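You operate a simulated robot arm through the tools that you are given. There is no shell and no other tool. Be economical: measure what you need, move in short steps, check, and stop when the job is done.

The job below is to be done with a simulated robot arm. You get a single attempt, and the scene is never put back.

JOB
Put one of the fish fingers from the table on top of the pie.

Only the result counts: the job must be done as asked and must still hold three seconds after the hand-in. Knocking over, shifting, dropping, spilling or breaking anything else fails it.

ROBOT AND FRAMES
A 6-joint arm with a two-finger parallel gripper, fixed in place. Base frame: the origin is at the foot of the arm, x ahead of it, y to its left, z up; the work surface is at about z = 0. Units: m, rad, N and s.
With the tool pointing down near the work surface it reaches from about 0.14 to 0.58 m from the base axis. Its first joint turns from -1.152 to 1.152 rad. Payload 2.1 kg.
Tool frame: the origin (TCP) lies between the finger pads and is the grasp point; the fingertips stand 0.03 m ahead of it; z points along the fingers, y is the line along which they close. Largest opening 0.094 m; finger width 0.028, thickness 0.01; the body of the gripper, 0.05 by 0.096 m, starts 0.055 m behind the TCP.
Orientation is told as [roll, pitch, yaw] about the base's x, y, z axes, in that order, counted from this pose: with the fingers straight down and closing along the base's y, the tool's x points along the base's -x, its y along +y and its z along -z.

CONTROLS
- The arm moves only by the tool drive_tool. Its argument "moves" is a list of rows, each a list of 4 numbers: the shift along the base's x, y, z in m, then the turn about the base's z in rad. In form: [[tx, ty, tz, spin], ...]. A call has 1 to 20 rows; each row is the pose to reach, as a shift and turn from the pose commanded when the call began. "jaw" is the gripper command, from -1 (shut) to 1 (fully open), values between in proportion, set as the call begins (left out, the last holds). A row lasts 0.2 s, in which the tool goes at most 0.05 m and 0.15 rad; a call with a longer step from one row to the next is refused whole, and so is a gripper value outside its range. A pose out of reach is approached as far as the arm can. The call stops where the force on the tool passes 40 N (or 10 N more than at its start, if that is more) or the arm is blocked; 0.2 s more then pass. Each finger travels about 0.072 m/s and halts on what it meets, pressing with about 32 N; the grip force reading is that of the motor and also rises with nothing between the fingers. The clock runs only during rows and for 0.2 s after the last one: add rows that repeat a pose to give the fingers time. It gives the time, the measured TCP pose, the force on the tool (base axes), the opening and the grip force at its end, in the units of the frame above (readings bear some noise).
- Cameras (640 x 400 px; columns grow to the right, rows downward): "scene" is fixed at [0.0433, -0.3659, 0.4718]; the picture's right is [0.86, -0.50, 0.00], its down [-0.33, -0.57, -0.75] and it looks along [0.38, 0.65, -0.66] (base axes); focal length 338 px, centre (320, 200). "wrist" rides on the gripper at [0.076, 0.014, -0.102] in the tool frame; the picture's right is [-0.18, 0.98, 0.00], its down [-0.75, -0.14, -0.64] and it looks along [-0.63, -0.12, 0.77] (tool axes); focal length 243 px, centre (320, 200).
- grab_frame(camera): a new picture of that camera. The clock stands still meanwhile.
- pixel_to_xyz(camera, pixels): there is no depth. For up to 12 entries [column, row, z] of the newest picture of that camera ("zoom" is the newest enlarged one), the place [x, y] in the base frame at which the ray of that pixel passes the height z, good to about 0.002 m. The clock stands still meanwhile.
- zoom(camera, box): a new picture of the part [left, top, right, bottom] of that camera's present view, enlarged. The clock stands still meanwhile.
- close_job(): hands the job in; it is judged then, once.

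Keep the steps short. Do not move on a guess: measure, check each grasp and each placing, and mend mistakes. In all there are 60 turns and 26 pictures (those below and enlarged ones count). Leave the gripper open and the arm clear of the work at the hand-in unless told otherwise, and finish with a single line.

The tools are called after "Call:" as a command line: name --pt "numbers of a row" for each row, then --argument value for the rest, lists and objects as JSON in quotes. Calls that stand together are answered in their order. drive_tool: Moves the arm, as the interface text tells. Its arguments: {"type":"object","properties":{"moves":{"type":"array","items":{"type":"array","items":{"type":"number"}}},"jaw":{"type":"number"}},"required":["moves"]} The other tools are called the same way: grab_frame (camera) takes a picture; pixel_to_xyz (camera, pixels) gives the place at which the rays of pixels pass given heights; zoom (camera, box) takes an enlarged picture of a part of a camera's view; close_job () hands the job in.

At the start:

```text
time: 0.0
eef_pos: [0.3725, -0.1111, 0.2317]
orientation: [-0.001, 0.001, 0.0]
contact_force: [-0.5, -0.1, 0.1]
opening: 0.094
grasp_force: 0.1
```

scene: 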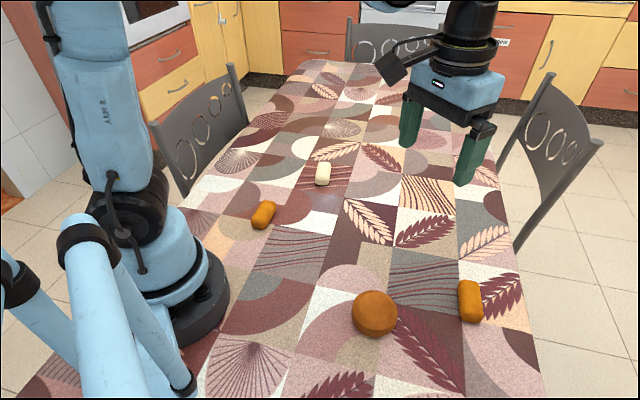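
wrist: 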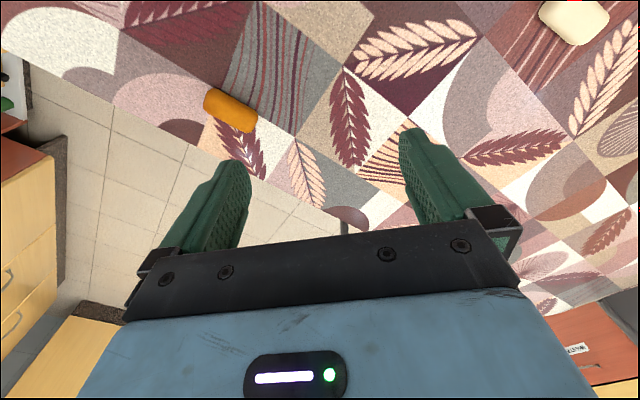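

I see a round brown pie near (375,313), orange fish fingers near (470,300) and (263,214), and a whitish item near (323,173). I'll enlarge the pie and the nearer finger, then the other one.

Call:
zoom --camera "scene" --box '[330, 250, 522, 370]'

Call:
pixel_to_xyz --camera "scene" --pixels '[[470, 300, 0.02], [263, 214, 0.02], [375, 310, 0.03], [323, 173, 0.02]]'

Call:
zoom --camera "scene" --box '[220, 150, 380, 250]'

```text
3.33 times, centred on (426, 310) of scene
```

zoom: 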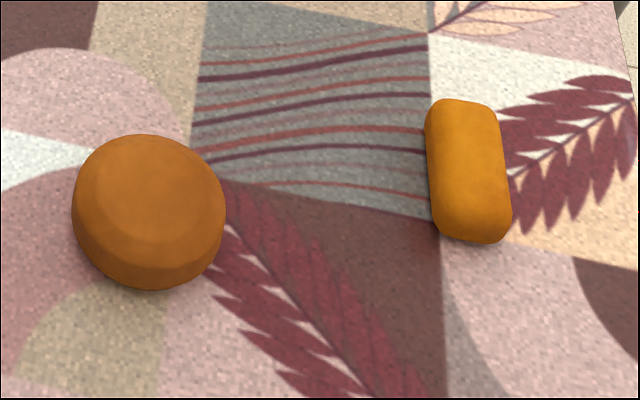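

```text
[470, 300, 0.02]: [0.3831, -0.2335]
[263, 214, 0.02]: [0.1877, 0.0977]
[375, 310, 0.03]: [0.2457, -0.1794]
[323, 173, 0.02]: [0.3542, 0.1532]
```

```text
4.00 times, centred on (300, 200) of scene
```

zoom: 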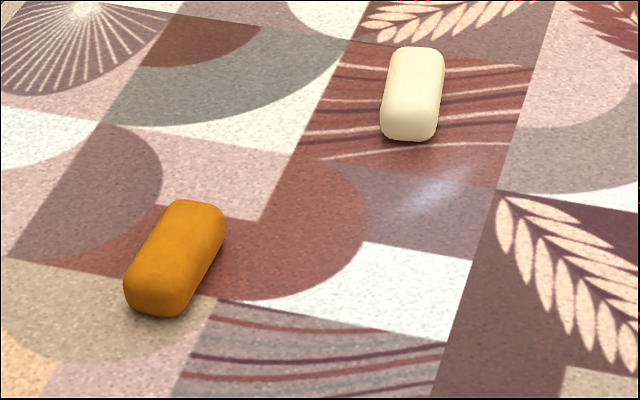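

The finger near (470,300) is next to the pie. I'll measure its corners and the pie's rim at several heights.

Call:
pixel_to_xyz --camera "scene" --pixels '[[459.5, 281.5, 0.025], [478, 281.5, 0.025], [461, 314.5, 0.025], [482, 314.5, 0.025], [474, 322.8, 0.0], [471.5, 315.5, 0.025], [352, 308, 0.015], [397.5, 309, 0.015], [376, 290.5, 0.03], [376, 337, 0.0], [376, 328, 0.03], [468.5, 280, 0.025]]'

Call:
zoom --camera "wrist" --box '[150, 60, 310, 160]'

```text
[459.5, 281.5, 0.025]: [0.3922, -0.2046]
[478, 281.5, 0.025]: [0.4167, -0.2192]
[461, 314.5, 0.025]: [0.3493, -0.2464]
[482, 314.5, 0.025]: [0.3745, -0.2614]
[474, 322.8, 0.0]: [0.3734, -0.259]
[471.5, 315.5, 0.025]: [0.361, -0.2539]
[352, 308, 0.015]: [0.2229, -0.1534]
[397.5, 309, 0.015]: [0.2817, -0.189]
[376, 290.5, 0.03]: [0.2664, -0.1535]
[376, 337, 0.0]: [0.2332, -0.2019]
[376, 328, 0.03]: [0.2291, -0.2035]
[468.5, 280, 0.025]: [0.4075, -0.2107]
```

```text
4.00 times, centred on (230, 110) of wrist
```

zoom: 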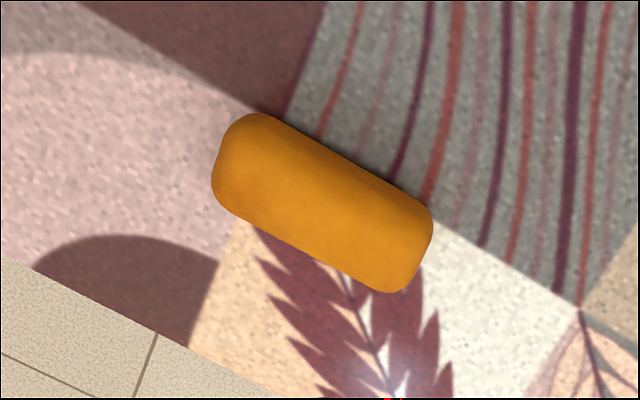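

The finger is centred near (0.383, -0.232), with its axis about 43° from x, roughly 0.063 long and 0.03 wide. The pie is centred near (0.25, -0.175). I'll go above the finger and turn 0.75 rad so the jaws close across it, then look again.

Call:
drive_tool --pt "0.002 -0.02 -0.016 0.125" --pt "0.004 -0.04 -0.033 0.25" --pt "0.005 -0.06 -0.05 0.375" --pt "0.007 -0.08 -0.067 0.5" --pt "0.009 -0.1 -0.083 0.625" --pt "0.0105 -0.121 -0.1 0.75" --pt "0.0105 -0.121 -0.1 0.75" --jaw 1

Call:
grab_frame --camera "wrist"

Call:
grab_frame --camera "scene"

```text
time: 1.6
eef_pos: [0.3842, -0.2328, 0.1304]
orientation: [0.0, 0.0, 0.752]
contact_force: [0.8, -0.9, 0.3]
opening: 0.094
grasp_force: 0.0
```

```text
20 pictures are left
```

wrist: 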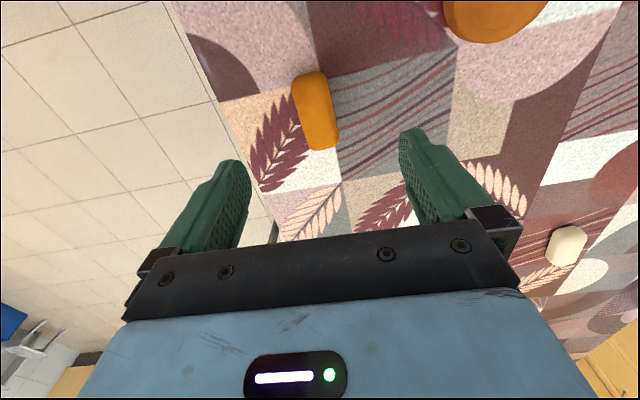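

```text
19 pictures are left
```

scene: 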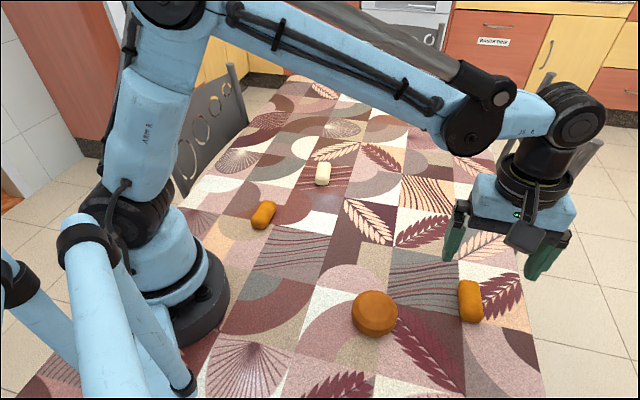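

I'll cross-check the finger's position from the wrist view: ends near (310,76) and (322,147), sides near (299,112) and (334,108).

Call:
pixel_to_xyz --camera "wrist" --pixels '[[310, 73, 0.02], [322, 148, 0.02], [299, 112, 0.015], [334, 106, 0.015], [317, 110, 0.02], [480, 42, 0.0], [444, 5, 0.015]]'

Call:
zoom --camera "wrist" --box '[270, 60, 366, 160]'

```text
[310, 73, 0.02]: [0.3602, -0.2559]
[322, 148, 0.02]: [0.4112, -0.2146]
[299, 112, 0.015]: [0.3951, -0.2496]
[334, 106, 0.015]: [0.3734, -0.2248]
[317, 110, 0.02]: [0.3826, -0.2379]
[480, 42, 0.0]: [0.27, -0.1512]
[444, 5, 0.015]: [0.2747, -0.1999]
```

```text
4.00 times, centred on (318, 110) of wrist
```

zoom: 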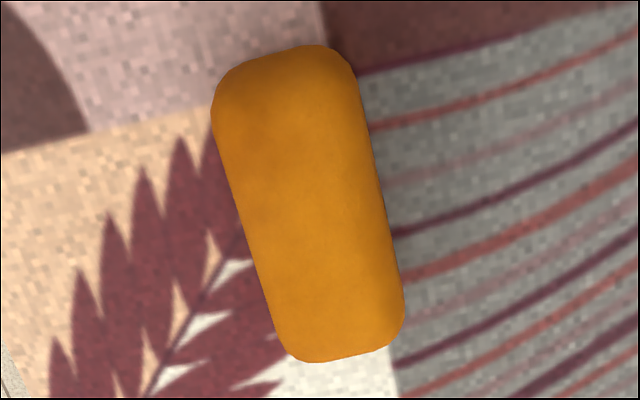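

Both views agree: the centre is about (0.385, -0.235) and the axis about 41°. I'll descend with open jaws to TCP z≈0.036, which puts the fingertips about 6 mm above the table.

Call:
drive_tool --pt "0.001 -0.002 -0.03 -0.02" --pt "0.001 -0.003 -0.06 -0.03" --pt "0.001 -0.003 -0.08 -0.03" --pt "0.001 -0.003 -0.0955 -0.03" --pt "0.001 -0.003 -0.0955 -0.03"

Call:
zoom --camera "scene" --box '[362, 220, 554, 340]'

```text
time: 2.8
eef_pos: [0.3844, -0.2357, 0.0352]
orientation: [0.001, 0.001, 0.721]
contact_force: [0.5, -0.3, -0.1]
opening: 0.0938
grasp_force: 0.0
```

```text
3.33 times, centred on (458, 280) of scene
```

zoom: 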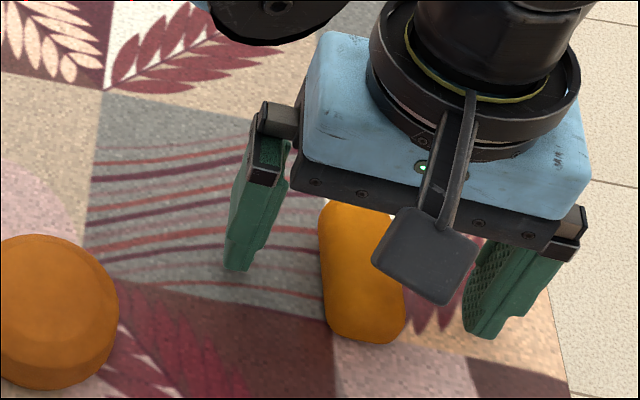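

The jaws straddle the finger with no contact. Now I'll close, allowing time for the fingers to travel.

Call:
drive_tool --pt "0 0 0 0" --pt "0 0 0 0" --pt "0 0 0 0" --pt "0 0 0 0" --pt "0 0 0 0" --pt "0 0 0 0" --jaw -1

```text
time: 4.2
eef_pos: [0.3842, -0.2362, 0.0348]
orientation: [0.0, -0.001, 0.719]
contact_force: [-0.3, -0.3, 0.0]
opening: 0.0307
grasp_force: 31.8
```

The opening stopped at 0.031 m with 32 N, which matches the finger's width. I'll lift 8 cm and check the grasp.

Call:
drive_tool --pt "0 0 0.02 0" --pt "0 0 0.045 0" --pt "0 0 0.08 0" --pt "0 0 0.08 0"

Call:
grab_frame --camera "wrist"

Call:
zoom --camera "scene" --box '[330, 220, 554, 360]'

```text
time: 5.2
eef_pos: [0.3845, -0.2345, 0.114]
orientation: [0.0, -0.001, 0.722]
contact_force: [0.6, 0.6, -0.3]
opening: 0.0308
grasp_force: 32.1
```

```text
16 pictures are left
```

wrist: 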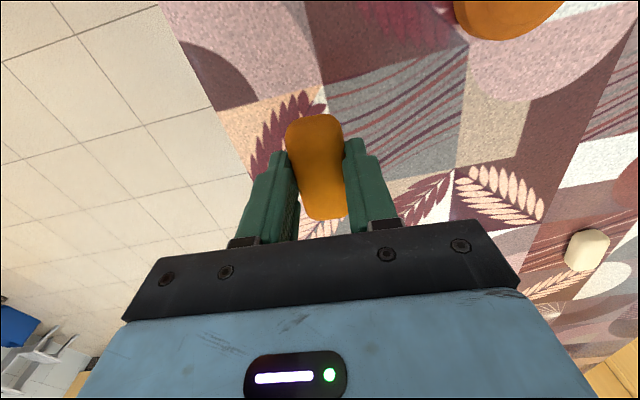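

```text
2.86 times, centred on (442, 290) of scene
```

zoom: 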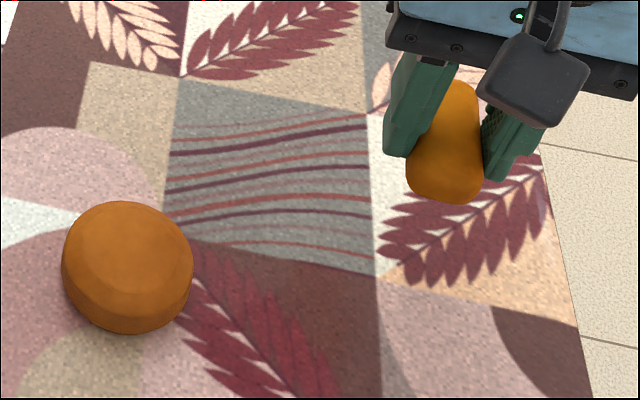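

The finger is held and lifted. The pie only shows at the top edge of the wrist view, so I'll rise and go part way toward it to measure it from there.

Call:
drive_tool --pt "-0.01 0.005 0.03 0" --pt "-0.025 0.012 0.06 0" --pt "-0.04 0.02 0.075 0" --pt "-0.06 0.03 0.075 0" --pt "-0.06 0.03 0.075 0"

Call:
grab_frame --camera "wrist"

```text
time: 6.4
eef_pos: [0.3245, -0.2041, 0.1878]
orientation: [0.001, 0.0, 0.72]
contact_force: [-0.6, 0.8, -0.7]
opening: 0.0308
grasp_force: 31.7
```

```text
14 pictures are left
```

wrist: 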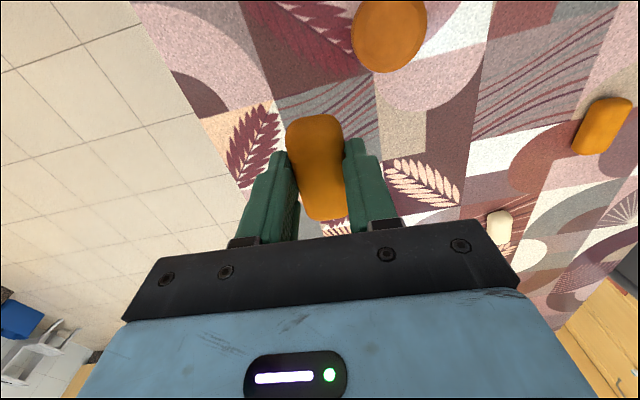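

The pie is at about (390,36), spanning columns 351 to 428 with its lower edge at row 73. I'll measure it, and the held finger's ends at (312,116) and (325,219).

Call:
pixel_to_xyz --camera "wrist" --pixels '[[351, 40, 0.015], [428, 32, 0.015], [386, 73, 0.0], [386, 73, 0.015], [391, 28, 0.03], [312, 116, 0.17], [325, 219, 0.17], [318, 165, 0.18]]'

Call:
zoom --camera "wrist" --box '[280, 0, 440, 100]'

Call:
zoom --camera "scene" --box '[330, 270, 426, 350]'

```text
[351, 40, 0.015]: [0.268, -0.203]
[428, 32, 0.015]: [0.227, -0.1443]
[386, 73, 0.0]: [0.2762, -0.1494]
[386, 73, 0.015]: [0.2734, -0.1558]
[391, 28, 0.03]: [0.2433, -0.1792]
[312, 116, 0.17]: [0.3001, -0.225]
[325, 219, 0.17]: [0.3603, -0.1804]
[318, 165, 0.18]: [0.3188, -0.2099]
```

```text
4.00 times, centred on (360, 50) of wrist
```

zoom: 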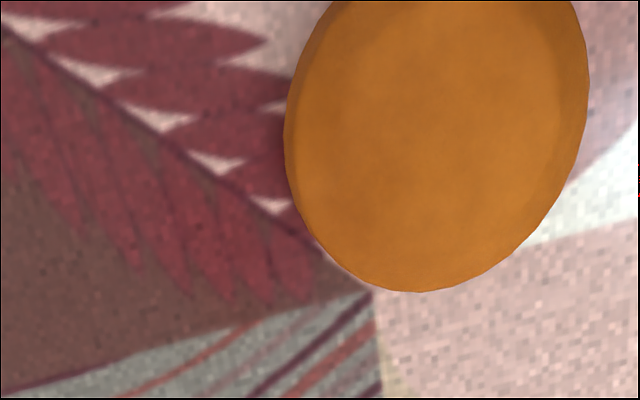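

```text
5.00 times, centred on (378, 310) of scene
```

zoom: 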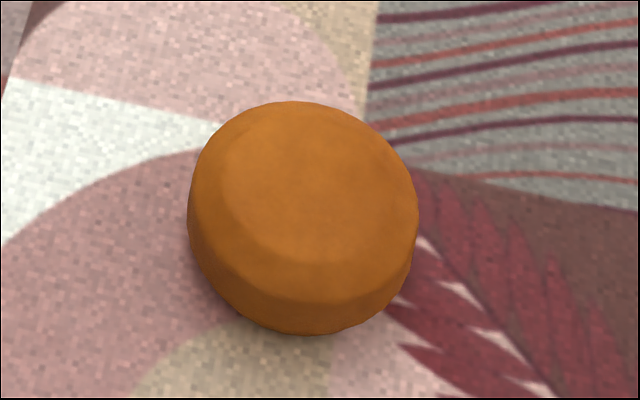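

Combined, the pie is centred at about (0.250, -0.172), with a radius of about 0.035 and a height of about 0.03. I'll move level above it, go down to z≈0.10 so the finger's underside is near 0.065, and look.

Call:
drive_tool --pt "-0.025 0.01 0 0" --pt "-0.05 0.021 0 0" --pt "-0.0745 0.0315 0 0" --pt "-0.0745 0.0315 -0.03 0" --pt "-0.0745 0.0315 -0.06 0" --pt "-0.0745 0.0315 -0.086 0" --pt "-0.0745 0.0315 -0.086 0"

Call:
zoom --camera "scene" --box '[290, 230, 450, 350]'

Call:
grab_frame --camera "wrist"

```text
time: 8.0
eef_pos: [0.2489, -0.1726, 0.1038]
orientation: [0.001, -0.001, 0.72]
contact_force: [-0.6, -0.3, -0.2]
opening: 0.0308
grasp_force: 31.6
```

```text
3.33 times, centred on (370, 290) of scene
```

zoom: 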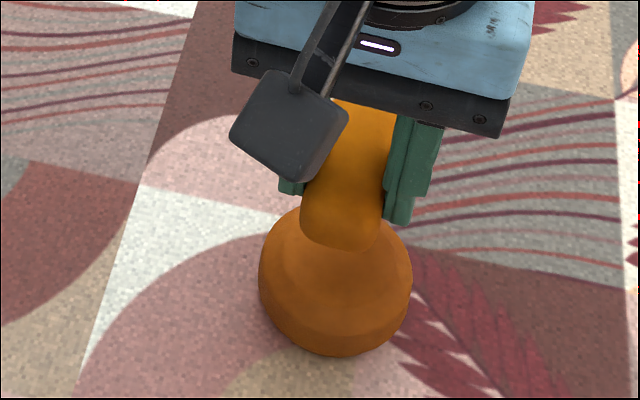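

```text
10 pictures are left
```

wrist: 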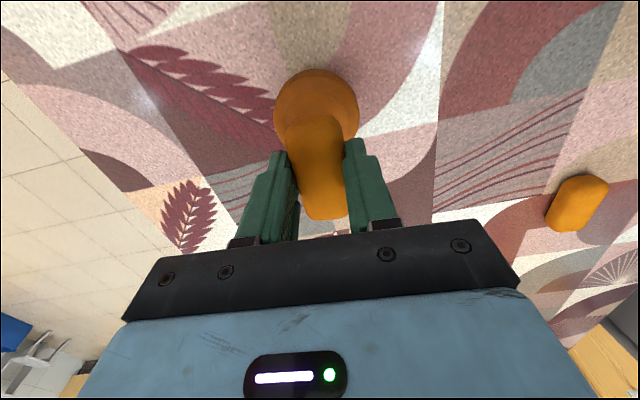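

It looks aligned. I'll confirm the pie's centre from this wrist view, with edges at (274,112) and (359,111) and the far edge at (315,68).

Call:
pixel_to_xyz --camera "wrist" --pixels '[[274, 112, 0.018], [359, 111, 0.018], [315, 68, 0.015], [315, 75, 0.03]]'

Call:
drive_tool --pt "0 0 -0.01 0" --pt "0 0 -0.02 0" --pt "0 0 -0.03 0" --pt "0 0 -0.03 0"

Call:
zoom --camera "scene" --box '[310, 250, 438, 350]'

```text
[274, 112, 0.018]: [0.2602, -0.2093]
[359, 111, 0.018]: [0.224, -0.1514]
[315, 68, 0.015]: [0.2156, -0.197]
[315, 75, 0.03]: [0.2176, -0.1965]
```

```text
time: 9.0
eef_pos: [0.2478, -0.1734, 0.0749]
orientation: [-0.001, 0.002, 0.722]
contact_force: [-0.3, 0.1, -0.3]
opening: 0.031
grasp_force: 32.0
```

```text
4.00 times, centred on (374, 300) of scene
```

zoom: 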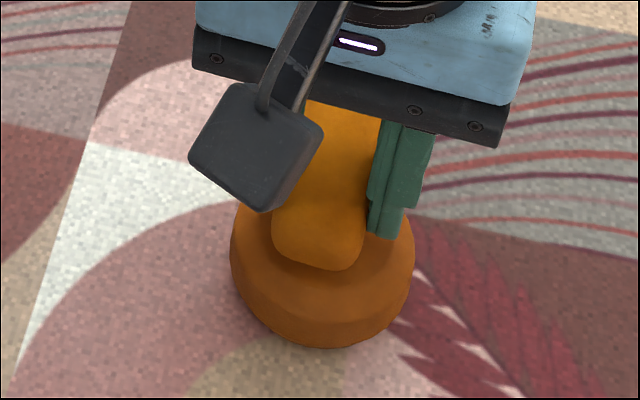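

No contact yet at z=0.075, and the finger sits over the pie's centre within a few mm. I'll lower 5 mm gently and read the force.

Call:
drive_tool --pt "0 0 -0.0025 0" --pt "0 0 -0.005 0" --pt "0 0 -0.005 0"

```text
time: 9.8
eef_pos: [0.2488, -0.1729, 0.0698]
orientation: [-0.001, 0.0, 0.723]
contact_force: [-0.2, -0.2, -0.9]
opening: 0.0308
grasp_force: 32.3
```

The force is still about zero, so I'll lower another 2.5 mm.

Call:
drive_tool --pt "0 0 -0.0013 0" --pt "0 0 -0.0025 0" --pt "0 0 -0.0025 0"

Call:
zoom --camera "scene" --box '[326, 270, 422, 345]'

```text
time: 10.6
eef_pos: [0.2494, -0.1737, 0.0671]
orientation: [0.0, -0.001, 0.719]
contact_force: [0.6, 0.5, 0.1]
opening: 0.0307
grasp_force: 32.1
```

```text
5.33 times, centred on (374, 308) of scene
```

zoom: 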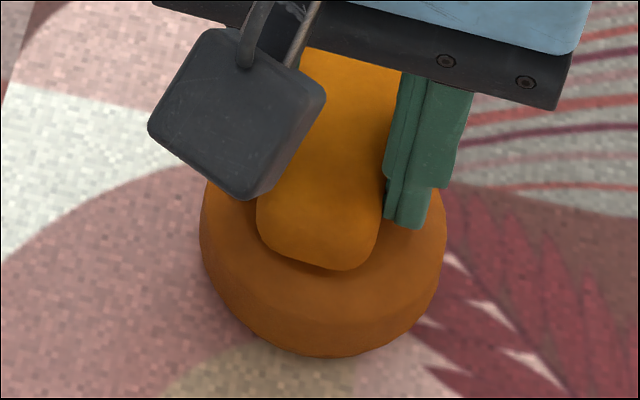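

Still no contact, and a small gap may remain. I'll go down another 2 mm.

Call:
drive_tool --pt "0 0 -0.001 0" --pt "0 0 -0.002 0" --pt "0 0 -0.002 0"

```text
time: 11.4
eef_pos: [0.2502, -0.1742, 0.0644]
orientation: [-0.001, -0.002, 0.72]
contact_force: [-1.1, 2.1, 32.2]
opening: 0.031
grasp_force: 32.2
```

Contact at z≈0.065 with 32 N. I'll back off 1 mm to relieve the push before opening.

Call:
drive_tool --pt "0 0 0.001 0" --pt "0 0 0.001 0"

```text
time: 12.0
eef_pos: [0.2492, -0.1743, 0.0661]
orientation: [-0.001, 0.0, 0.721]
contact_force: [-0.7, -0.2, 0.3]
opening: 0.0308
grasp_force: 31.7
```

The force is back to zero with under 1 mm of gap. I'll open the jaws in place.

Call:
drive_tool --pt "0 0 0 0" --pt "0 0 0 0" --pt "0 0 0 0" --pt "0 0 0 0" --pt "0 0 0 0" --jaw 1

Call:
zoom --camera "scene" --box '[310, 250, 438, 350]'

```text
time: 13.2
eef_pos: [0.2493, -0.1739, 0.0665]
orientation: [0.0, 0.0, 0.719]
contact_force: [-1.0, -0.2, 0.7]
opening: 0.094
grasp_force: 0.1
```

```text
4.00 times, centred on (374, 300) of scene
```

zoom: 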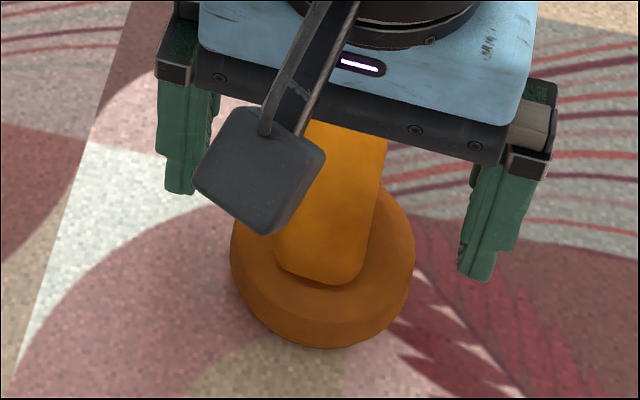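

The jaws are open and the finger rests on the pie. I'll go straight up, then move clear and check.

Call:
drive_tool --pt "0 0 0.02 0" --pt "0 0 0.05 0" --pt "0 0 0.09 0" --pt "0 0 0.13 0" --pt "0.03 0.03 0.15 0" --pt "0.06 0.06 0.15 0" --pt "0.09 0.09 0.15 0" --pt "0.09 0.09 0.15 0"

Call:
grab_frame --camera "scene"

Call:
zoom --camera "scene" --box '[310, 250, 438, 350]'

```text
time: 15.0
eef_pos: [0.3408, -0.0834, 0.2151]
orientation: [-0.001, 0.0, 0.72]
contact_force: [-0.2, 0.4, -0.9]
opening: 0.0938
grasp_force: 0.0
```

```text
6 pictures are left
```

scene: 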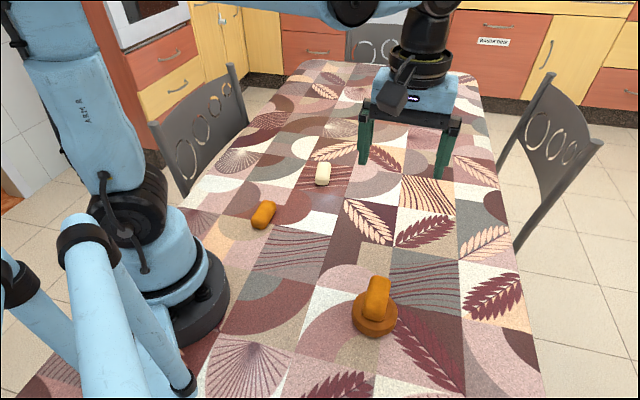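

```text
4.00 times, centred on (374, 300) of scene
```

zoom: 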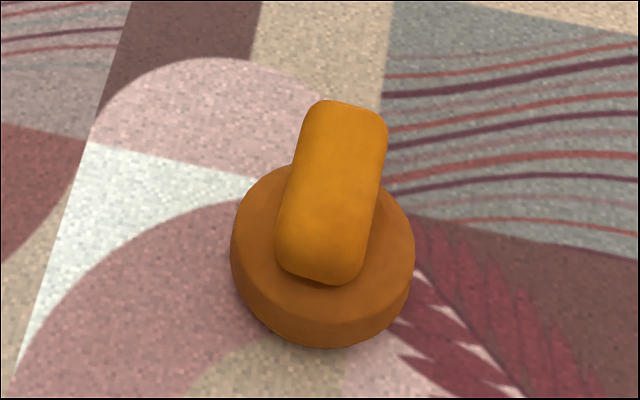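

The finger lies on the pie, and the pie and other items look unmoved. I'll measure the offset and let some time pass to confirm it stays still.

Call:
pixel_to_xyz --camera "scene" --pixels '[[379.5, 275.5, 0.055], [373.5, 319, 0.05], [376, 295, 0.057], [376, 337, 0.0]]'

Call:
drive_tool --pt "0 0 0 0" --pt "0 0 0 0" --pt "0 0 0 0" --pt "0 0 0 0" --pt "0 0 0 0" --pt "0 0 0 0" --pt "0 0 0 0" --pt "0 0 0 0" --pt "0 0 0 0" --pt "0 0 0 0"

Call:
zoom --camera "scene" --box '[310, 250, 438, 350]'

```text
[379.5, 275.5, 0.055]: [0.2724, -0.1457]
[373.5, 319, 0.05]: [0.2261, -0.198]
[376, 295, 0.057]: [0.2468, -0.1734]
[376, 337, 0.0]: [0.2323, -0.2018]
```

```text
time: 17.2
eef_pos: [0.3406, -0.0843, 0.216]
orientation: [0.0, 0.0, 0.721]
contact_force: [0.0, -0.4, -0.3]
opening: 0.094
grasp_force: 0.0
```

```text
4.00 times, centred on (374, 300) of scene
```

zoom: 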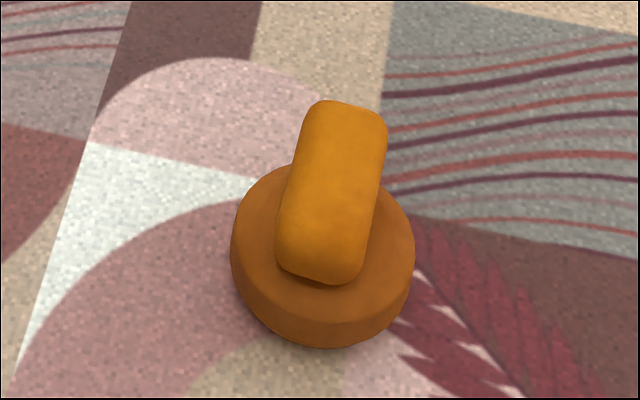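

The finger is centred at about (0.249, -0.172) on the pie and hasn't moved in 2 s. The gripper is open and clear, so I'll hand in.

Call:
close_job

```text
The job is handed in.
```

One fish finger is resting centred on top of the pie; nothing else looked disturbed, and the gripper is open and clear.
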